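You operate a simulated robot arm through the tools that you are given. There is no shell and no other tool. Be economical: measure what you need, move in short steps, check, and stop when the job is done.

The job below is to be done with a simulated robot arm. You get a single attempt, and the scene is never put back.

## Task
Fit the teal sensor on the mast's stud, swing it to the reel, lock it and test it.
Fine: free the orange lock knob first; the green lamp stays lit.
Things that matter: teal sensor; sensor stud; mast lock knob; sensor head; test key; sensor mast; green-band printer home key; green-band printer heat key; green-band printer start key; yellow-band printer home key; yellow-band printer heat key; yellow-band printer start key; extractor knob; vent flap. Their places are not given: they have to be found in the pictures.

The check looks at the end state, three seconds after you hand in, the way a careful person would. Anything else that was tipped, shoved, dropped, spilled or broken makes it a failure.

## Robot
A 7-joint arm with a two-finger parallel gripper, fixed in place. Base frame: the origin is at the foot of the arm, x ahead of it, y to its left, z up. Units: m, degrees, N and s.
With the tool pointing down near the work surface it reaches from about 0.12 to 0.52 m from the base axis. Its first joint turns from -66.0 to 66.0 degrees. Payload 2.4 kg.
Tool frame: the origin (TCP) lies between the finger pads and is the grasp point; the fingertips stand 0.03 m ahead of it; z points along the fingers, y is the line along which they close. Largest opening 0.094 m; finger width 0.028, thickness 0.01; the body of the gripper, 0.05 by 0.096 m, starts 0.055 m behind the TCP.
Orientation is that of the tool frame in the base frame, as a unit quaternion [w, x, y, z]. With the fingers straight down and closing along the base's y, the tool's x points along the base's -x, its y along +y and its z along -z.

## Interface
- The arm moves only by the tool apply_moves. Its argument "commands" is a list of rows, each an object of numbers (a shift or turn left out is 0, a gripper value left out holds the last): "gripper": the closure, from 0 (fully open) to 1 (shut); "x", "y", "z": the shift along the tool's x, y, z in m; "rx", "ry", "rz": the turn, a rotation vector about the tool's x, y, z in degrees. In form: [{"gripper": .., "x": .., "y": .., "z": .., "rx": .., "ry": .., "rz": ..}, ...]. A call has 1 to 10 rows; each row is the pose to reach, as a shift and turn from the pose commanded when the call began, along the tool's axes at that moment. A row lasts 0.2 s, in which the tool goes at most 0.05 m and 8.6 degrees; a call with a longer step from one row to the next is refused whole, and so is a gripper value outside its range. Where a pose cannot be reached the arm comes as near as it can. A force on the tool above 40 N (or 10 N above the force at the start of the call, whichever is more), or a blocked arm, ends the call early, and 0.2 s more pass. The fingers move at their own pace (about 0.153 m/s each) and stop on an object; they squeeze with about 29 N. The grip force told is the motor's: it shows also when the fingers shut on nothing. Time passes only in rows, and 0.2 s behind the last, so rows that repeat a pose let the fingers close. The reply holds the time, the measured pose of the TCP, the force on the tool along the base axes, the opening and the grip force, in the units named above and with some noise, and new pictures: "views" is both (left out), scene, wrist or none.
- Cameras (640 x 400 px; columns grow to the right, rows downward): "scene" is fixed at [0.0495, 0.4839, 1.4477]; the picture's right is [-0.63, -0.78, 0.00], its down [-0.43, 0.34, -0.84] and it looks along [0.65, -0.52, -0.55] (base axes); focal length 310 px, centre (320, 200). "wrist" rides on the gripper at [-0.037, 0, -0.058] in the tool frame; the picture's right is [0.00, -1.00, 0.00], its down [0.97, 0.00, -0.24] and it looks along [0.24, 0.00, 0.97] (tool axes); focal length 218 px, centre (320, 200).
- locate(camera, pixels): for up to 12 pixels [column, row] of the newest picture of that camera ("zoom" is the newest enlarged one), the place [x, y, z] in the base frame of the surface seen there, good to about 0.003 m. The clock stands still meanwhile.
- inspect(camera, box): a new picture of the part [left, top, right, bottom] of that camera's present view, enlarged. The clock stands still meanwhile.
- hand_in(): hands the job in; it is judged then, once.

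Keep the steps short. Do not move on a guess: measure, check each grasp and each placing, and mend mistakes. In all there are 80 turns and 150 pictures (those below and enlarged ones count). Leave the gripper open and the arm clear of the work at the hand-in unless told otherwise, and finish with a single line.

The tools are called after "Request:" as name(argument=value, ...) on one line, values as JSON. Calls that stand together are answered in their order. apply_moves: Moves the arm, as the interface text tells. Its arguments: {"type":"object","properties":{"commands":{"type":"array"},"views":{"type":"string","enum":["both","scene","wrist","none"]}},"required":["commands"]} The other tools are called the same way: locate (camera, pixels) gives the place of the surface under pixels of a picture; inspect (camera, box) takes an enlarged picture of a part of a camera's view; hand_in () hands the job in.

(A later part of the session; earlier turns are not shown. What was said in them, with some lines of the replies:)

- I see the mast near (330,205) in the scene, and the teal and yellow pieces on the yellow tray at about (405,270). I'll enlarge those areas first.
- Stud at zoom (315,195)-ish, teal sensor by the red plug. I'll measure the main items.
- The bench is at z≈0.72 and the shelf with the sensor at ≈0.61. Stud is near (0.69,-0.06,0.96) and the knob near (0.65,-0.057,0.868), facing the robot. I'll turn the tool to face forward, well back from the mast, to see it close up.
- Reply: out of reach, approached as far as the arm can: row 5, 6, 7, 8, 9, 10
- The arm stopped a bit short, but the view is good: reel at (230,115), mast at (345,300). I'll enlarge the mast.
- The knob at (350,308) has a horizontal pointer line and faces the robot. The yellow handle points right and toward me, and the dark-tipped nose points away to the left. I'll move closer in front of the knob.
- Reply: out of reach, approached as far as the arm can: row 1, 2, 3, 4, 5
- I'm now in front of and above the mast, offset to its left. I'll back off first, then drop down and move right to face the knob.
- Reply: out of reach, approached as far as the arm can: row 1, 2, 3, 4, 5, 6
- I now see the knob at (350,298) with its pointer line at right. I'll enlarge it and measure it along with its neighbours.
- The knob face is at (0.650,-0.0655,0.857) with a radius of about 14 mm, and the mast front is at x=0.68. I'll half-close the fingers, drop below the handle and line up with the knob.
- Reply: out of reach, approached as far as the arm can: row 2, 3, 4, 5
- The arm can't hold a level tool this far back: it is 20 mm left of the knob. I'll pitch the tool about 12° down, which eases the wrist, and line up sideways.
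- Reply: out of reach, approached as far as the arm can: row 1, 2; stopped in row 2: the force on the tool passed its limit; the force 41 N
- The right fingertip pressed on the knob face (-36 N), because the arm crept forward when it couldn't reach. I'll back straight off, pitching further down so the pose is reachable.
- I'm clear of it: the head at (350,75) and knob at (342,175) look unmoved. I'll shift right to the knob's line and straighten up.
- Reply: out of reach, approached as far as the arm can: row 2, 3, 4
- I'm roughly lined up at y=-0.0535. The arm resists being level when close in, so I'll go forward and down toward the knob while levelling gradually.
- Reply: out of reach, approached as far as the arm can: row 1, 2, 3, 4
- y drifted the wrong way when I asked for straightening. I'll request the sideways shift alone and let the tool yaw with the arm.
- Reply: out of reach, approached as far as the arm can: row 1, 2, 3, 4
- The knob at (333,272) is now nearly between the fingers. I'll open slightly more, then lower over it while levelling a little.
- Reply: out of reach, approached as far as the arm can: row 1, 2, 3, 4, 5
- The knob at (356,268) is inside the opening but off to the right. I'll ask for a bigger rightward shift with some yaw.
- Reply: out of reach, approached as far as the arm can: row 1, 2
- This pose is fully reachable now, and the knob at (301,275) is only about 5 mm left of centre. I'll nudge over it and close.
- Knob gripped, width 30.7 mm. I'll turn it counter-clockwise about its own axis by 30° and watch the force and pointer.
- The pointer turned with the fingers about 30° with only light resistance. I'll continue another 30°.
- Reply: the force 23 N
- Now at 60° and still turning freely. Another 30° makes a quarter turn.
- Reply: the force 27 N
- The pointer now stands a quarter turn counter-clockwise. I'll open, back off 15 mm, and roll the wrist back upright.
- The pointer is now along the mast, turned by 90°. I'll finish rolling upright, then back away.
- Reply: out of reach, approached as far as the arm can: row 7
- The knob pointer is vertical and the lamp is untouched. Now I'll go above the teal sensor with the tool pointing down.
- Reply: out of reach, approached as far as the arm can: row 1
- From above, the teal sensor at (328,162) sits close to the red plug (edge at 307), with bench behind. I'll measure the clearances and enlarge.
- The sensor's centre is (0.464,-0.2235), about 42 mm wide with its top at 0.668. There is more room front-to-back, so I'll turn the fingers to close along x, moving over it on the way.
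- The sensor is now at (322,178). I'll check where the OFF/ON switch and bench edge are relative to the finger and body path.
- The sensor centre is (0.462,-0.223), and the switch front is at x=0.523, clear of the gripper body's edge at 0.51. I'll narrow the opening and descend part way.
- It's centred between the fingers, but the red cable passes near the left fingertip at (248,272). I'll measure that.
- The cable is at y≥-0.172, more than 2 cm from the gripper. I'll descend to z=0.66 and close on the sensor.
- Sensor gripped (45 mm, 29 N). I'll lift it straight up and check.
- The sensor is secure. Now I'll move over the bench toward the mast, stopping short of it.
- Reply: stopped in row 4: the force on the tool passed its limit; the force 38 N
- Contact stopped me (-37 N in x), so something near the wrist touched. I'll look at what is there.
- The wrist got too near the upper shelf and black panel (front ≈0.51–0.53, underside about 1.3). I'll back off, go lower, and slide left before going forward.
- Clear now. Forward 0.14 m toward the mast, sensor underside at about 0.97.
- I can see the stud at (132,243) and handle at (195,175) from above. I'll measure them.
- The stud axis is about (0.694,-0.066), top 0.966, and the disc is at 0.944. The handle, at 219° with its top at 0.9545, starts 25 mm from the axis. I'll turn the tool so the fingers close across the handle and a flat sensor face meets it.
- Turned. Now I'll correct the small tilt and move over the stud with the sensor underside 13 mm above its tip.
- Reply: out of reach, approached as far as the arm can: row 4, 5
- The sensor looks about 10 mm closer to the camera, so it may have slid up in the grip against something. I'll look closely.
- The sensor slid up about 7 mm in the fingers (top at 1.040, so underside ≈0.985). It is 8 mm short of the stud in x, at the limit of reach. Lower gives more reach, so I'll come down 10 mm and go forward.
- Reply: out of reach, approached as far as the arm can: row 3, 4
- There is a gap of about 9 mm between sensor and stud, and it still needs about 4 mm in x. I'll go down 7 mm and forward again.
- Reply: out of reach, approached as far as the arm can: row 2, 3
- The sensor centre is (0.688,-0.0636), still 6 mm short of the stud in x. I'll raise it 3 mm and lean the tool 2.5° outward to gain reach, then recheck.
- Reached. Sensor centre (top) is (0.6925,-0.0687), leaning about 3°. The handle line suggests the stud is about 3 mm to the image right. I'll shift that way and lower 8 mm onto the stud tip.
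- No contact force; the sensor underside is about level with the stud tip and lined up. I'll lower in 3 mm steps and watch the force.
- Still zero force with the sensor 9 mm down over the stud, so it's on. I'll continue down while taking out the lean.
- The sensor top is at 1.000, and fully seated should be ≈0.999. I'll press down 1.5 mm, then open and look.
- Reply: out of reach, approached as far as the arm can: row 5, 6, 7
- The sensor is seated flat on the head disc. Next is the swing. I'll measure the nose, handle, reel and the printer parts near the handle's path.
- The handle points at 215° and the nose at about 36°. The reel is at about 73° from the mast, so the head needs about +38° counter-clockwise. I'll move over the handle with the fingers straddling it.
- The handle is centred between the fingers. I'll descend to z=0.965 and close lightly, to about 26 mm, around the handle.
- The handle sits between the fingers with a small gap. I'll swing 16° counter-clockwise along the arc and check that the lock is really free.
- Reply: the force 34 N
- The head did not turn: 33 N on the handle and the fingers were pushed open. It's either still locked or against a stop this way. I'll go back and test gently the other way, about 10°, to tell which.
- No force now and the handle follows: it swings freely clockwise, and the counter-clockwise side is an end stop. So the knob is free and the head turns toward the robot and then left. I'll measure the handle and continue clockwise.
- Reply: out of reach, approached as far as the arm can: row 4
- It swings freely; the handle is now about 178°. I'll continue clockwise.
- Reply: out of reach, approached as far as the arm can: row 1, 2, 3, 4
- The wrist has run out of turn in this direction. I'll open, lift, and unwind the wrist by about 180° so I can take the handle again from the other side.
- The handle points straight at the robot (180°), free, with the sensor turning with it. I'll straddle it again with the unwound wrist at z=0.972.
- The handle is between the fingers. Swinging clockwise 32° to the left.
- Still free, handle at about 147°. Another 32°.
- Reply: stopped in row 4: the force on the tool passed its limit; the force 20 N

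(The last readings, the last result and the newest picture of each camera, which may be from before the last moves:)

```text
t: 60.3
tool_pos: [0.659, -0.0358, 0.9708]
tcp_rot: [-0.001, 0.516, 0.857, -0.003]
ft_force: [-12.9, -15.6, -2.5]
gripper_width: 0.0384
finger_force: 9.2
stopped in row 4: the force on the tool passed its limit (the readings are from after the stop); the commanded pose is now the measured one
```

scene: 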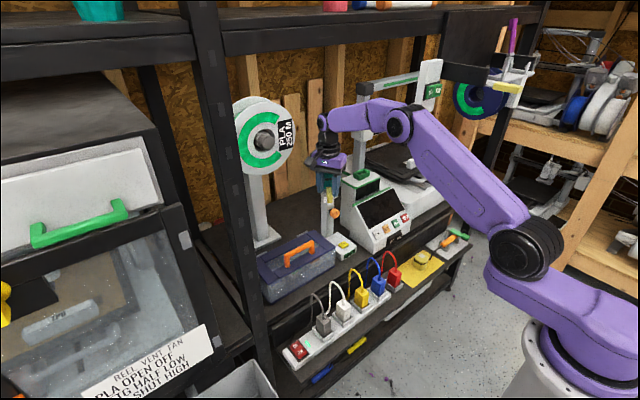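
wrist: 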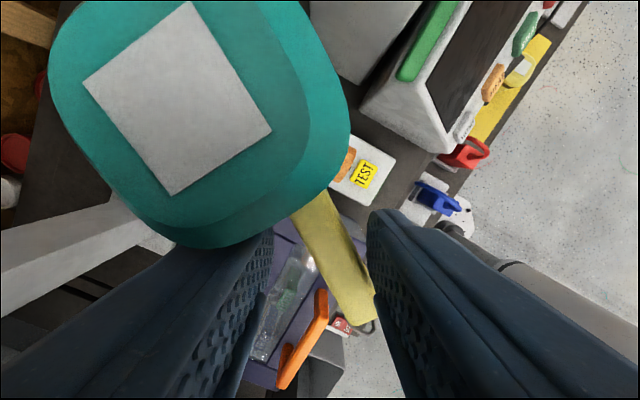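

The handle stopped with 20 N resistance, so this is the other end stop. I'll back off, open and lift straight up, then look at where the head points.

Request:
apply_moves(commands=[{"gripper": 0.3, "y": -0.004}, {"gripper": 0.3, "y": -0.004}, {"gripper": 0.3, "y": -0.004, "z": -0.035}, {"y": -0.004, "z": -0.07}, {"y": -0.004, "z": -0.075, "x": 0.04}, {"y": -0.004, "z": -0.075, "x": 0.08}, {"y": -0.004, "z": -0.075, "x": 0.1}], views="both")

Request:
inspect(camera="scene", box=[290, 150, 370, 260])

```text
t: 61.9
tool_pos: [0.6094, 0.0578, 1.046]
tcp_rot: [0.001, 0.512, 0.859, 0.0]
ft_force: [-0.2, 0.5, -1.0]
gripper_width: 0.0657
finger_force: 0.1
```

scene: 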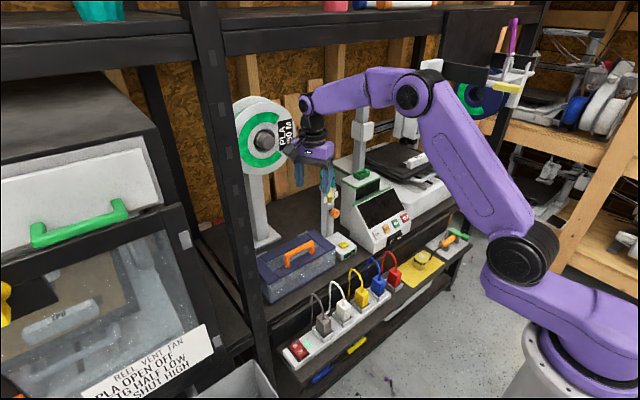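
wrist: 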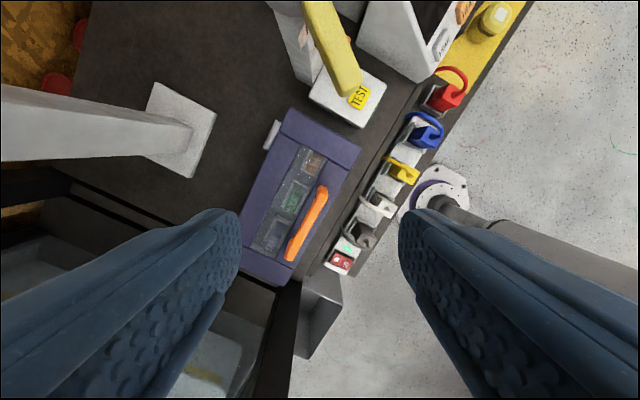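

```text
3.64 times, centred on (330, 205) of scene
```

zoom: 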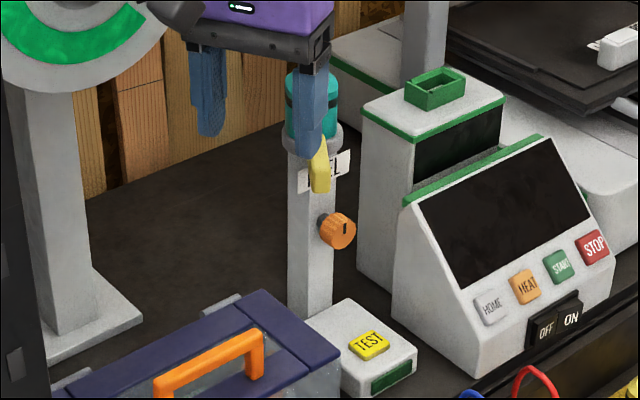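

The handle now points left and toward the robot. I'll measure its angle.

Request:
locate(camera="wrist", pixels=[[347, 80], [330, 45], [315, 12], [355, 75], [338, 90]])

Request:
inspect(camera="scene", box=[310, 170, 350, 230])

```text
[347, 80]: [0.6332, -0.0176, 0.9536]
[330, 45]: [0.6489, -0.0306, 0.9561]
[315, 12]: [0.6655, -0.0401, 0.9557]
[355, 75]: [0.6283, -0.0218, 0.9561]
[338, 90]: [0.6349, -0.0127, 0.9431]
```

```text
6.67 times, centred on (330, 200) of scene
```

zoom: 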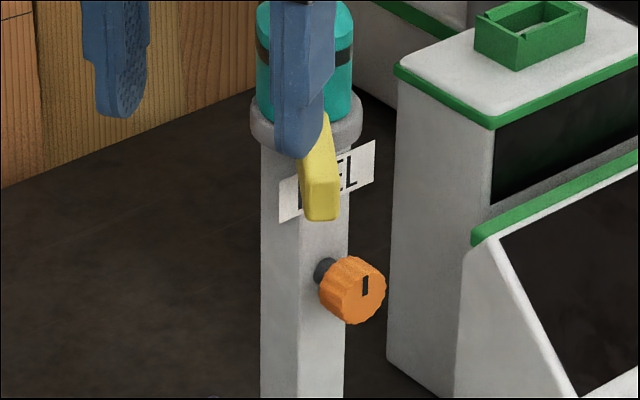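

The handle is at about 142°, so travel runs from 215° (printer side, where it started) to 142° (reel side). I'll take the reel-side stop, then lock and use the TEST lamp to confirm. First I'll bring the arm back to the front with the wrist upright.

Request:
apply_moves(commands=[{"x": -0.006, "y": -0.019, "rz": -7.8}, {"x": -0.012, "y": -0.038, "rz": -15.6}, {"x": -0.018, "y": -0.056, "rz": -23.4}, {"x": -0.024, "y": -0.075, "rz": -31}, {"x": -0.03, "y": -0.094, "rz": -38.8}, {"x": -0.036, "y": -0.112, "rz": -46.5}, {"x": -0.042, "y": -0.131, "rz": -54.3, "z": 0.01}, {"x": -0.0475, "y": -0.15, "rz": -62, "z": 0.03}, {"x": -0.0475, "y": -0.15, "rz": -62, "z": 0.046}], views="none")

Request:
apply_moves(commands=[{"ry": -7, "z": 0.01, "gripper": 0.3}, {"ry": -14, "z": 0.02}, {"ry": -21, "z": 0.03, "x": -0.005}, {"ry": -28, "z": 0.04, "x": -0.01}, {"ry": -35, "z": 0.05, "x": -0.015}], views="wrist")

```text
t: 63.9
tool_pos: [0.4998, -0.0556, 1.0002]
tcp_rot: [0.001, -0.003, 1.0, 0.0]
ft_force: [0.4, -0.4, -0.1]
gripper_width: 0.0659
finger_force: 0.1
```

```text
t: 65.1
tool_pos: [0.5155, -0.0564, 0.9504]
tcp_rot: [0.302, -0.002, 0.953, -0.001]
ft_force: [0.0, 1.5, -1.2]
gripper_width: 0.0659
finger_force: 0.0
```

wrist: 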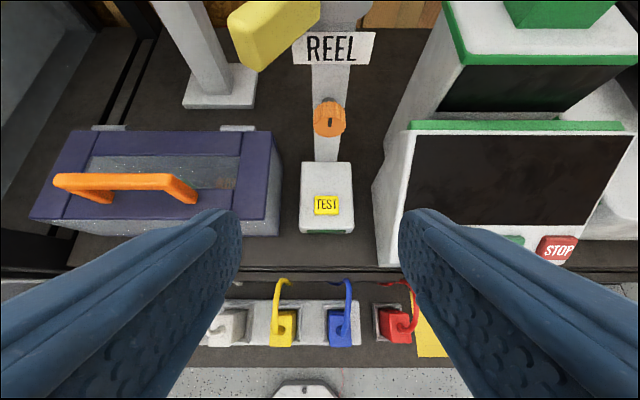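

Good upright view. I see the knob at (329,118) and the handle swung left. Moving in toward the knob with gradual levelling.

Request:
apply_moves(commands=[{"x": -0.006, "y": -0.001, "z": 0.02, "ry": -5, "rx": 1}, {"x": -0.013, "y": -0.002, "z": 0.041, "ry": -10, "rx": 1.6}, {"x": -0.019, "y": -0.003, "z": 0.061, "ry": -15, "rx": 2.4}, {"x": -0.026, "y": -0.0045, "z": 0.082, "ry": -20, "rx": 3.2}, {"x": -0.032, "y": -0.0056, "z": 0.1, "ry": -25, "rx": 4}], views="wrist")

```text
t: 66.3
tool_pos: [0.6007, -0.0602, 0.8876]
tcp_rot: [0.502, 0.007, 0.864, -0.032]
ft_force: [0.4, -0.1, 0.7]
gripper_width: 0.0659
finger_force: 0.1
```

wrist: 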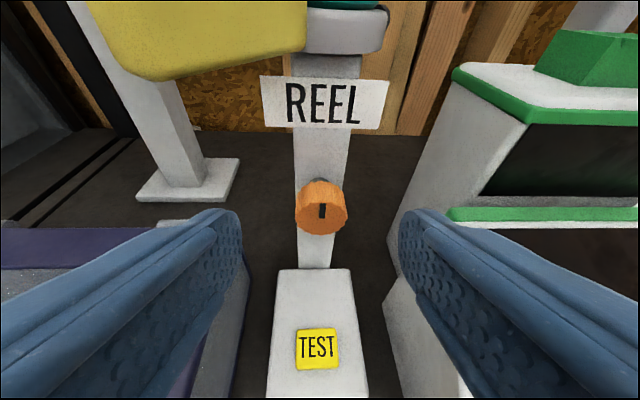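

Centred on the knob, pointer vertical. I'll go closer and level to about 17°.

Request:
apply_moves(commands=[{"x": 0.002, "z": 0.01, "ry": -4, "rx": 0.5}, {"x": 0.003, "y": -0.001, "z": 0.02, "ry": -9, "rx": 1}, {"x": 0.0042, "y": -0.0013, "z": 0.0285, "ry": -13, "rx": 1.5}], views="none")

Request:
apply_moves(commands=[{"rx": 2.0, "ry": -0.6, "rz": -7.6}, {"rx": 4.0, "ry": -1.2, "rz": -15}, {"rx": 6, "ry": -1.8, "rz": -22.5}, {"rx": 8, "ry": -2.4, "rz": -30}, {"rx": 10, "ry": -3, "rz": -37.5}, {"rx": 12, "ry": -3.6, "rz": -45}, {"rx": 14, "ry": -4.2, "rz": -52.5}, {"rx": 16, "ry": -4.8, "rz": -60}, {"rx": 18, "ry": -5.4, "rz": -67.5}, {"rx": 20, "ry": -6, "rz": -75}], views="wrist")

```text
t: 67.1
tool_pos: [0.6225, -0.064, 0.8698]
tcp_rot: [0.596, 0.01, 0.802, -0.044]
ft_force: [-0.4, 0.3, -0.7]
gripper_width: 0.066
finger_force: 0.0
```

```text
t: 69.3
tool_pos: [0.6222, -0.0646, 0.87]
tcp_rot: [0.472, -0.384, 0.594, -0.526]
ft_force: [1.0, 0.2, 0.5]
gripper_width: 0.0657
finger_force: 0.1
```

wrist: 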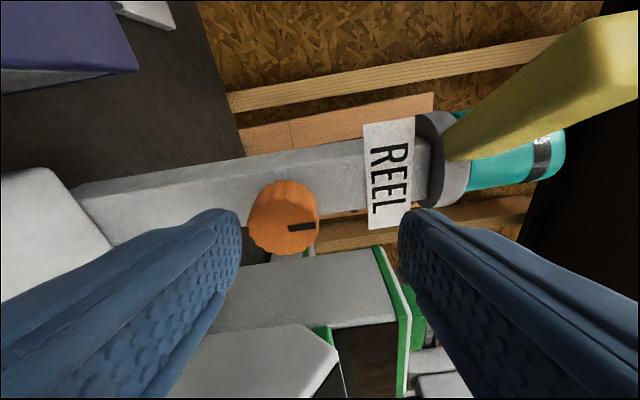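

Rolled about -78°. The knob at (285,218) is a bit below the finger centre. I'll shift onto its axis, then go forward and close, mirroring the earlier grip.

Request:
apply_moves(commands=[{"x": -0.006, "y": 0.008}, {"x": -0.0124, "y": 0.0161, "z": 0.003}, {"x": -0.0124, "y": 0.0161, "z": 0.01}, {"x": -0.0124, "y": 0.0161, "z": 0.0186}, {"x": -0.0124, "y": 0.0161, "z": 0.0186}], views="wrist")

```text
t: 70.5
tool_pos: [0.6448, -0.0543, 0.8547]
tcp_rot: [0.473, -0.383, 0.595, -0.525]
ft_force: [-0.4, -0.5, 0.0]
gripper_width: 0.0658
finger_force: 0.2
```

wrist: 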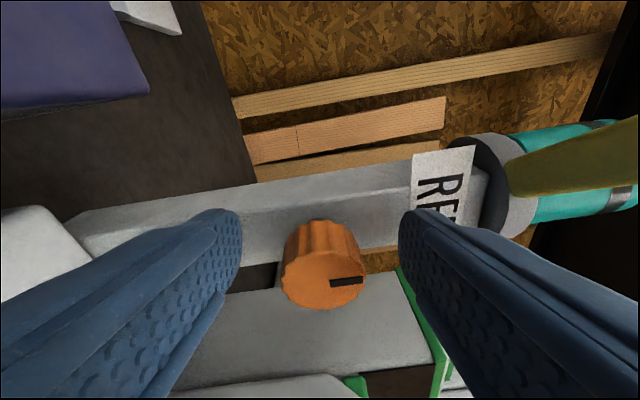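

The knob is centred. I'll close and turn clockwise 30°, back toward lock.

Request:
apply_moves(commands=[{"gripper": 0.6}, {"gripper": 0.9}, {"gripper": 0.9}, {"rx": -1.9, "ry": 0.3, "rz": 7.2, "x": 0.0001, "y": -0.0012}, {"rx": -3.9, "ry": 0.6, "rz": 14.5, "x": 0.0004, "y": -0.0024}, {"rx": -5.8, "ry": 0.9, "rz": 21.7, "x": 0.0009, "y": -0.0035}, {"rx": -7.8, "ry": 1.2, "rz": 28.9, "x": 0.0014, "y": -0.0046}], views="wrist")

```text
t: 72.1
tool_pos: [0.6448, -0.0564, 0.8614]
tcp_rot: [0.557, -0.248, 0.709, -0.353]
ft_force: [1.6, -2.5, 9.5]
gripper_width: 0.0296
finger_force: 45.0
```

wrist: 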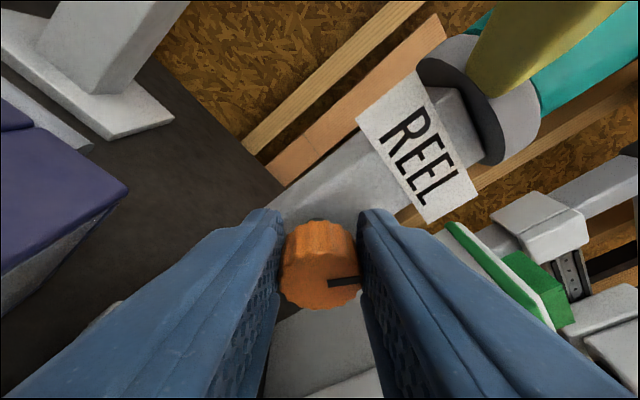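

The knob turns with it. Continuing clockwise another 30°.

Request:
apply_moves(commands=[{"rx": -1.9, "ry": 0.3, "rz": 7.2, "x": 0.0001, "y": -0.0012}, {"rx": -3.9, "ry": 0.6, "rz": 14.5, "x": 0.0004, "y": -0.0024}, {"rx": -5.8, "ry": 0.9, "rz": 21.7, "x": 0.0009, "y": -0.0035}, {"rx": -7.8, "ry": 1.2, "rz": 28.9, "x": 0.0014, "y": -0.0046}], views="none")

Request:
apply_moves(commands=[{"rx": -1.9, "ry": 0.3, "rz": 7.2, "x": 0.0001, "y": -0.0012}, {"rx": -3.9, "ry": 0.6, "rz": 14.5, "x": 0.0004, "y": -0.0024}, {"rx": -5.8, "ry": 0.9, "rz": 21.7, "x": 0.0009, "y": -0.0035}, {"rx": -7.8, "ry": 1.2, "rz": 28.9, "x": 0.0014, "y": -0.0046}], views="wrist")

```text
t: 73.1
tool_pos: [0.6443, -0.0605, 0.8643]
tcp_rot: [0.603, -0.097, 0.776, -0.157]
ft_force: [9.5, -4.6, 15.0]
gripper_width: 0.0298
finger_force: 44.9
```

```text
t: 74.1
tool_pos: [0.6448, -0.0651, 0.864]
tcp_rot: [0.608, 0.062, 0.79, 0.05]
ft_force: [15.5, -8.8, 13.2]
gripper_width: 0.0296
finger_force: 44.8
```

wrist: 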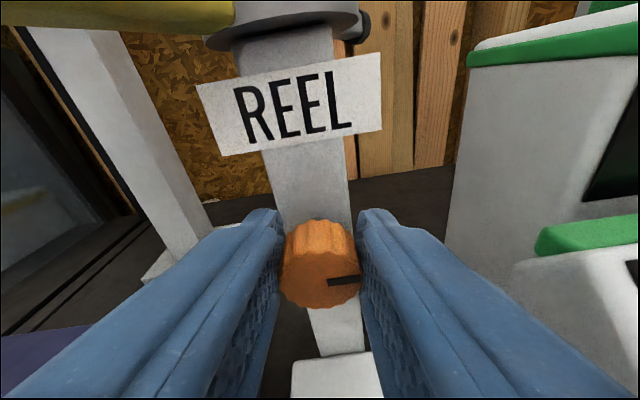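

The pointer is back horizontal (locked side), knob held at 29.6 mm. I'll open, back off and check the knob and the head.

Request:
apply_moves(commands=[{"gripper": 0.3}, {"gripper": 0.3}, {"gripper": 0.3, "z": -0.02}, {"z": -0.04, "x": -0.01, "ry": 6}, {"z": -0.06, "x": -0.025, "ry": 13}, {"z": -0.08, "x": -0.04, "ry": 20}, {"z": -0.1, "x": -0.055, "ry": 27}, {"z": -0.11, "x": -0.06, "ry": 34}, {"z": -0.11, "x": -0.06, "ry": 40}], views="both")

Request:
inspect(camera="wrist", box=[220, 20, 440, 300])

```text
t: 76.1
tool_pos: [0.5518, -0.0758, 0.9492]
tcp_rot: [0.298, 0.04, 0.951, 0.067]
ft_force: [0.2, 0.8, -0.4]
gripper_width: 0.0656
finger_force: 0.0
```

scene: 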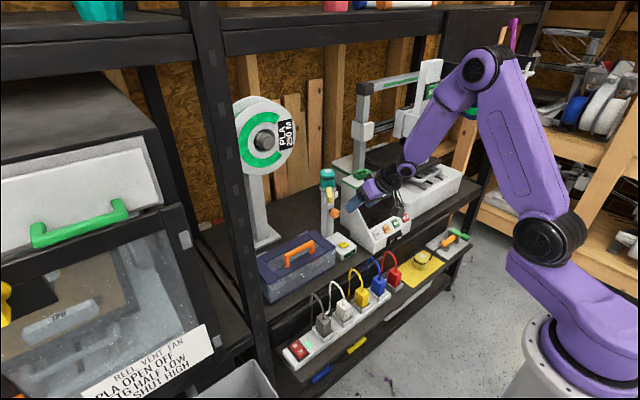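
wrist: 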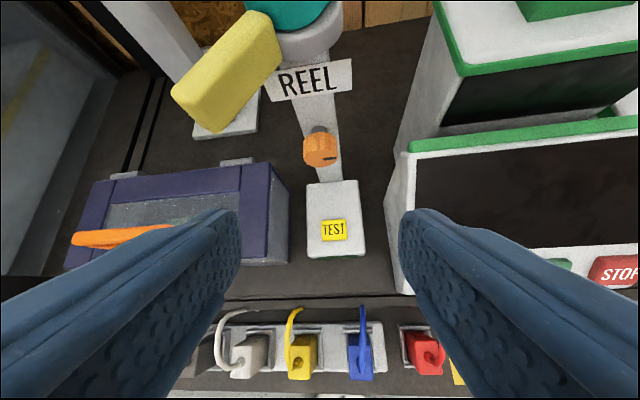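

```text
1.43 times, centred on (330, 160) of wrist
```

zoom: 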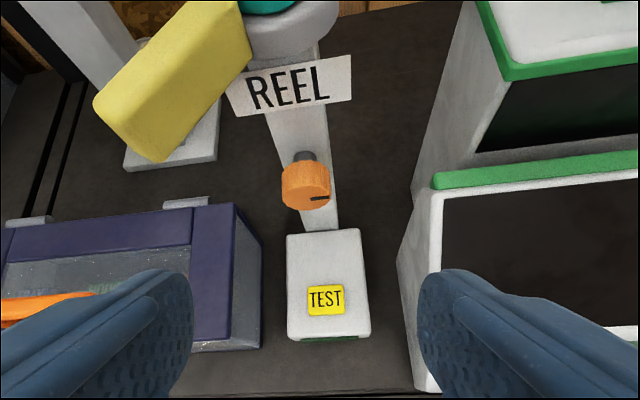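

The knob's pointer is horizontal again and the handle has stayed at the reel side. Next is the TEST key at (333,230); I'll measure it.

Request:
locate(camera="wrist", pixels=[[333, 230], [324, 222], [344, 222], [324, 239], [344, 239], [333, 205], [333, 256]])

```text
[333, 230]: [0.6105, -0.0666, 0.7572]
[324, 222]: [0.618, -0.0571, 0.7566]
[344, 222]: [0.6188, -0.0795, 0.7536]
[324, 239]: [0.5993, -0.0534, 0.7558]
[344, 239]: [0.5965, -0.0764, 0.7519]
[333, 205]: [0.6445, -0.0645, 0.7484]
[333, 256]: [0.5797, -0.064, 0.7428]
```

Key centre (0.608,-0.0665), top 0.756. I'll close the fingers, square the wrist, and hover the fingertips 3 cm above the key.

Request:
apply_moves(commands=[{"gripper": 1.0, "rx": 3, "rz": -3.3}, {"rx": 6, "rz": -6.6, "x": 0.0119, "y": -0.0026, "z": 0.034}, {"rx": 6, "rz": -6.6, "x": 0.0238, "y": -0.0052, "z": 0.068}, {"rx": 6, "rz": -6.6, "x": 0.0357, "y": -0.0079, "z": 0.102}, {"rx": 6, "rz": -6.6, "x": 0.0476, "y": -0.0105, "z": 0.1367}, {"rx": 6, "rz": -6.6, "x": 0.0476, "y": -0.0105, "z": 0.1367}], views="both")

```text
t: 77.5
tool_pos: [0.5921, -0.0656, 0.8095]
tcp_rot: [0.299, 0.002, 0.954, 0.001]
ft_force: [-0.3, -0.7, -0.3]
gripper_width: 0.0001
finger_force: 28.9
```

scene: 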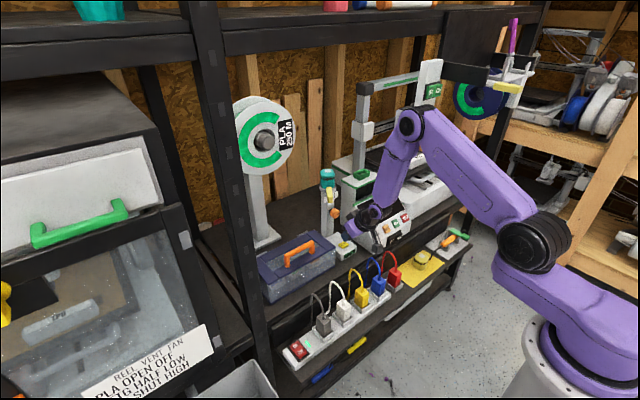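
wrist: 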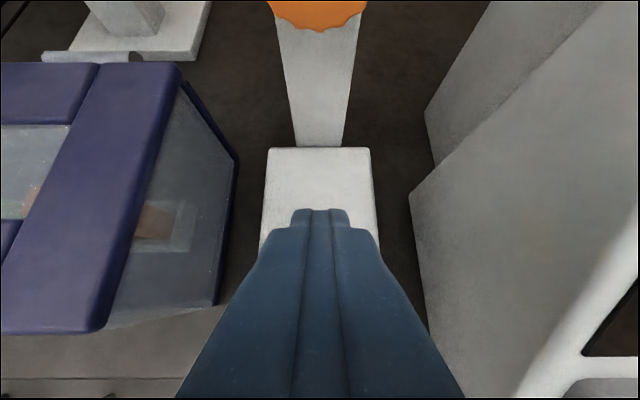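

Clear. The lower finger corner is about 21 mm above the key. I'll shift 7 mm forward and press down slowly.

Request:
apply_moves(commands=[{"x": -0.0057, "z": 0.004}, {"x": 0.0029, "z": 0.0163}, {"x": 0.0057, "z": 0.0204}, {"x": 0.0069, "z": 0.022}, {"x": 0.008, "z": 0.0237}, {"x": 0.008, "z": 0.0237}], views="both")

```text
t: 78.9
tool_pos: [0.5982, -0.065, 0.7858]
tcp_rot: [0.299, 0.002, 0.954, 0.0]
ft_force: [-1.4, 0.2, 2.5]
gripper_width: 0.0003
finger_force: 29.2
```

scene: 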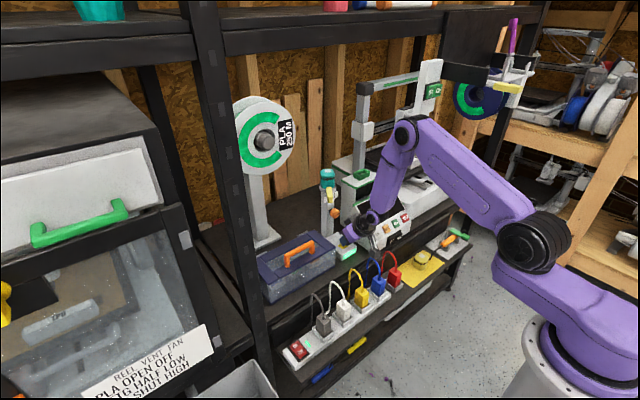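
wrist: 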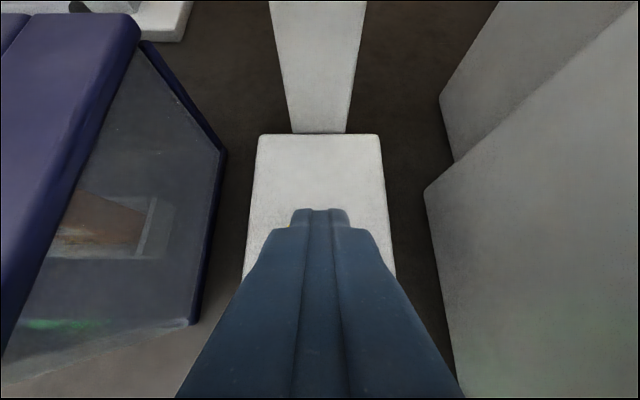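

Green glow at (346,254): the test box lamp has lit. I'll lift off and see whether it stays lit.

Request:
apply_moves(commands=[{"x": -0.011, "z": -0.0165}, {"x": -0.025, "z": -0.045}, {"x": -0.035, "z": -0.09}, {"x": -0.04, "z": -0.13}, {"x": -0.04, "z": -0.17}, {"x": -0.04, "z": -0.2, "gripper": 0.2}], views="both")

Request:
inspect(camera="scene", box=[290, 150, 370, 270])

```text
t: 80.3
tool_pos: [0.5159, -0.0664, 0.9738]
tcp_rot: [0.298, 0.001, 0.954, 0.0]
ft_force: [-0.5, -0.9, -0.9]
gripper_width: 0.0753
finger_force: 0.2
```

scene: 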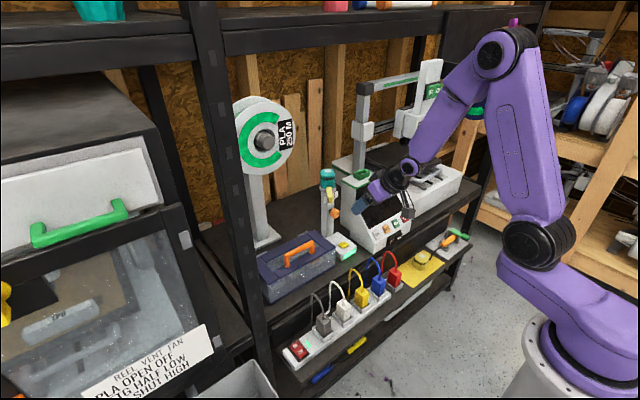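
wrist: 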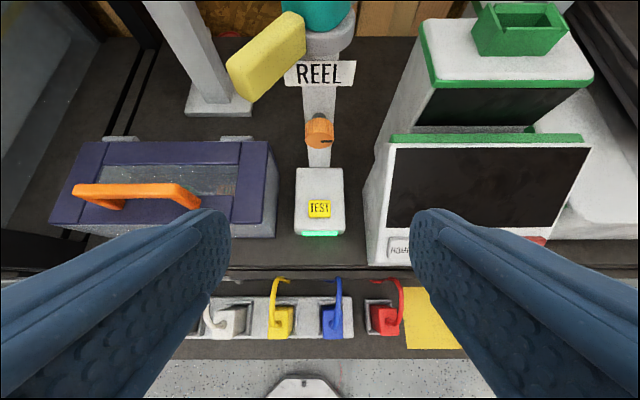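

```text
3.33 times, centred on (330, 210) of scene
```

zoom: 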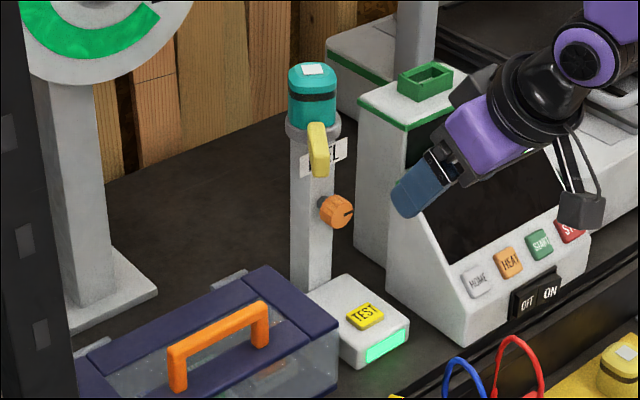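

The test box's green lamp stays lit; the sensor is seated, the head is at the reel side and the knob is locked. I'll back the arm further clear and check once more.

Request:
apply_moves(commands=[{"gripper": 0, "z": -0.03}, {"z": -0.06, "ry": 7}, {"z": -0.09, "ry": 14}, {"z": -0.11, "ry": 21}, {"z": -0.11, "ry": 21}], views="scene")

Request:
inspect(camera="scene", box=[260, 150, 480, 370])

```text
t: 81.5
tool_pos: [0.4536, -0.0659, 1.065]
tcp_rot: [0.12, 0.001, 0.993, 0.001]
ft_force: [0.7, 0.7, 0.6]
gripper_width: 0.0943
finger_force: 0.0
```

scene: 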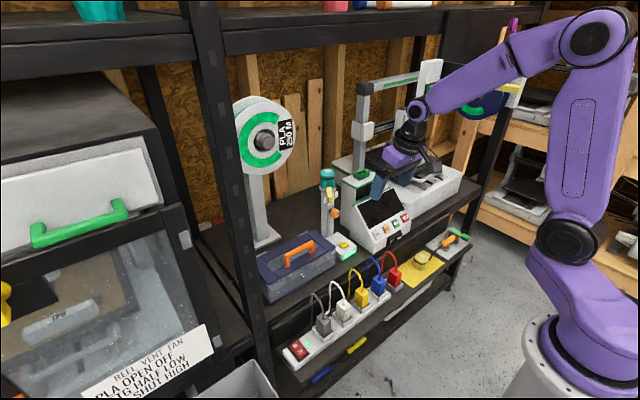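

```text
1.82 times, centred on (370, 260) of scene
```

zoom: 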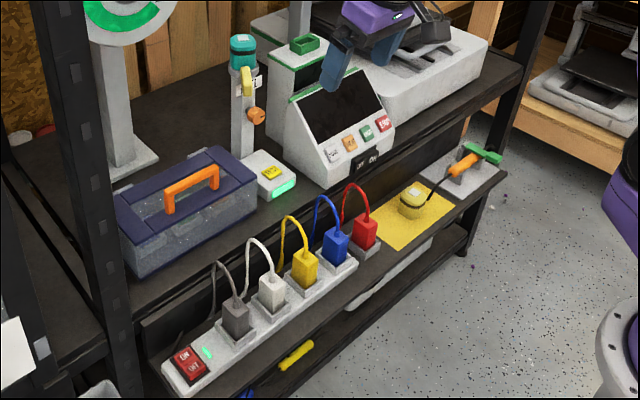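

Both green lamps are lit, nothing else has moved, the gripper is open and the arm is clear. Handing in.

Request:
hand_in()

```text
The job is handed in.
```

The teal sensor is seated on the mast's stud, the head is swung to its reel-side stop, the knob is turned back to its starting (locked) position, and TEST was pressed with the green lamp staying lit.
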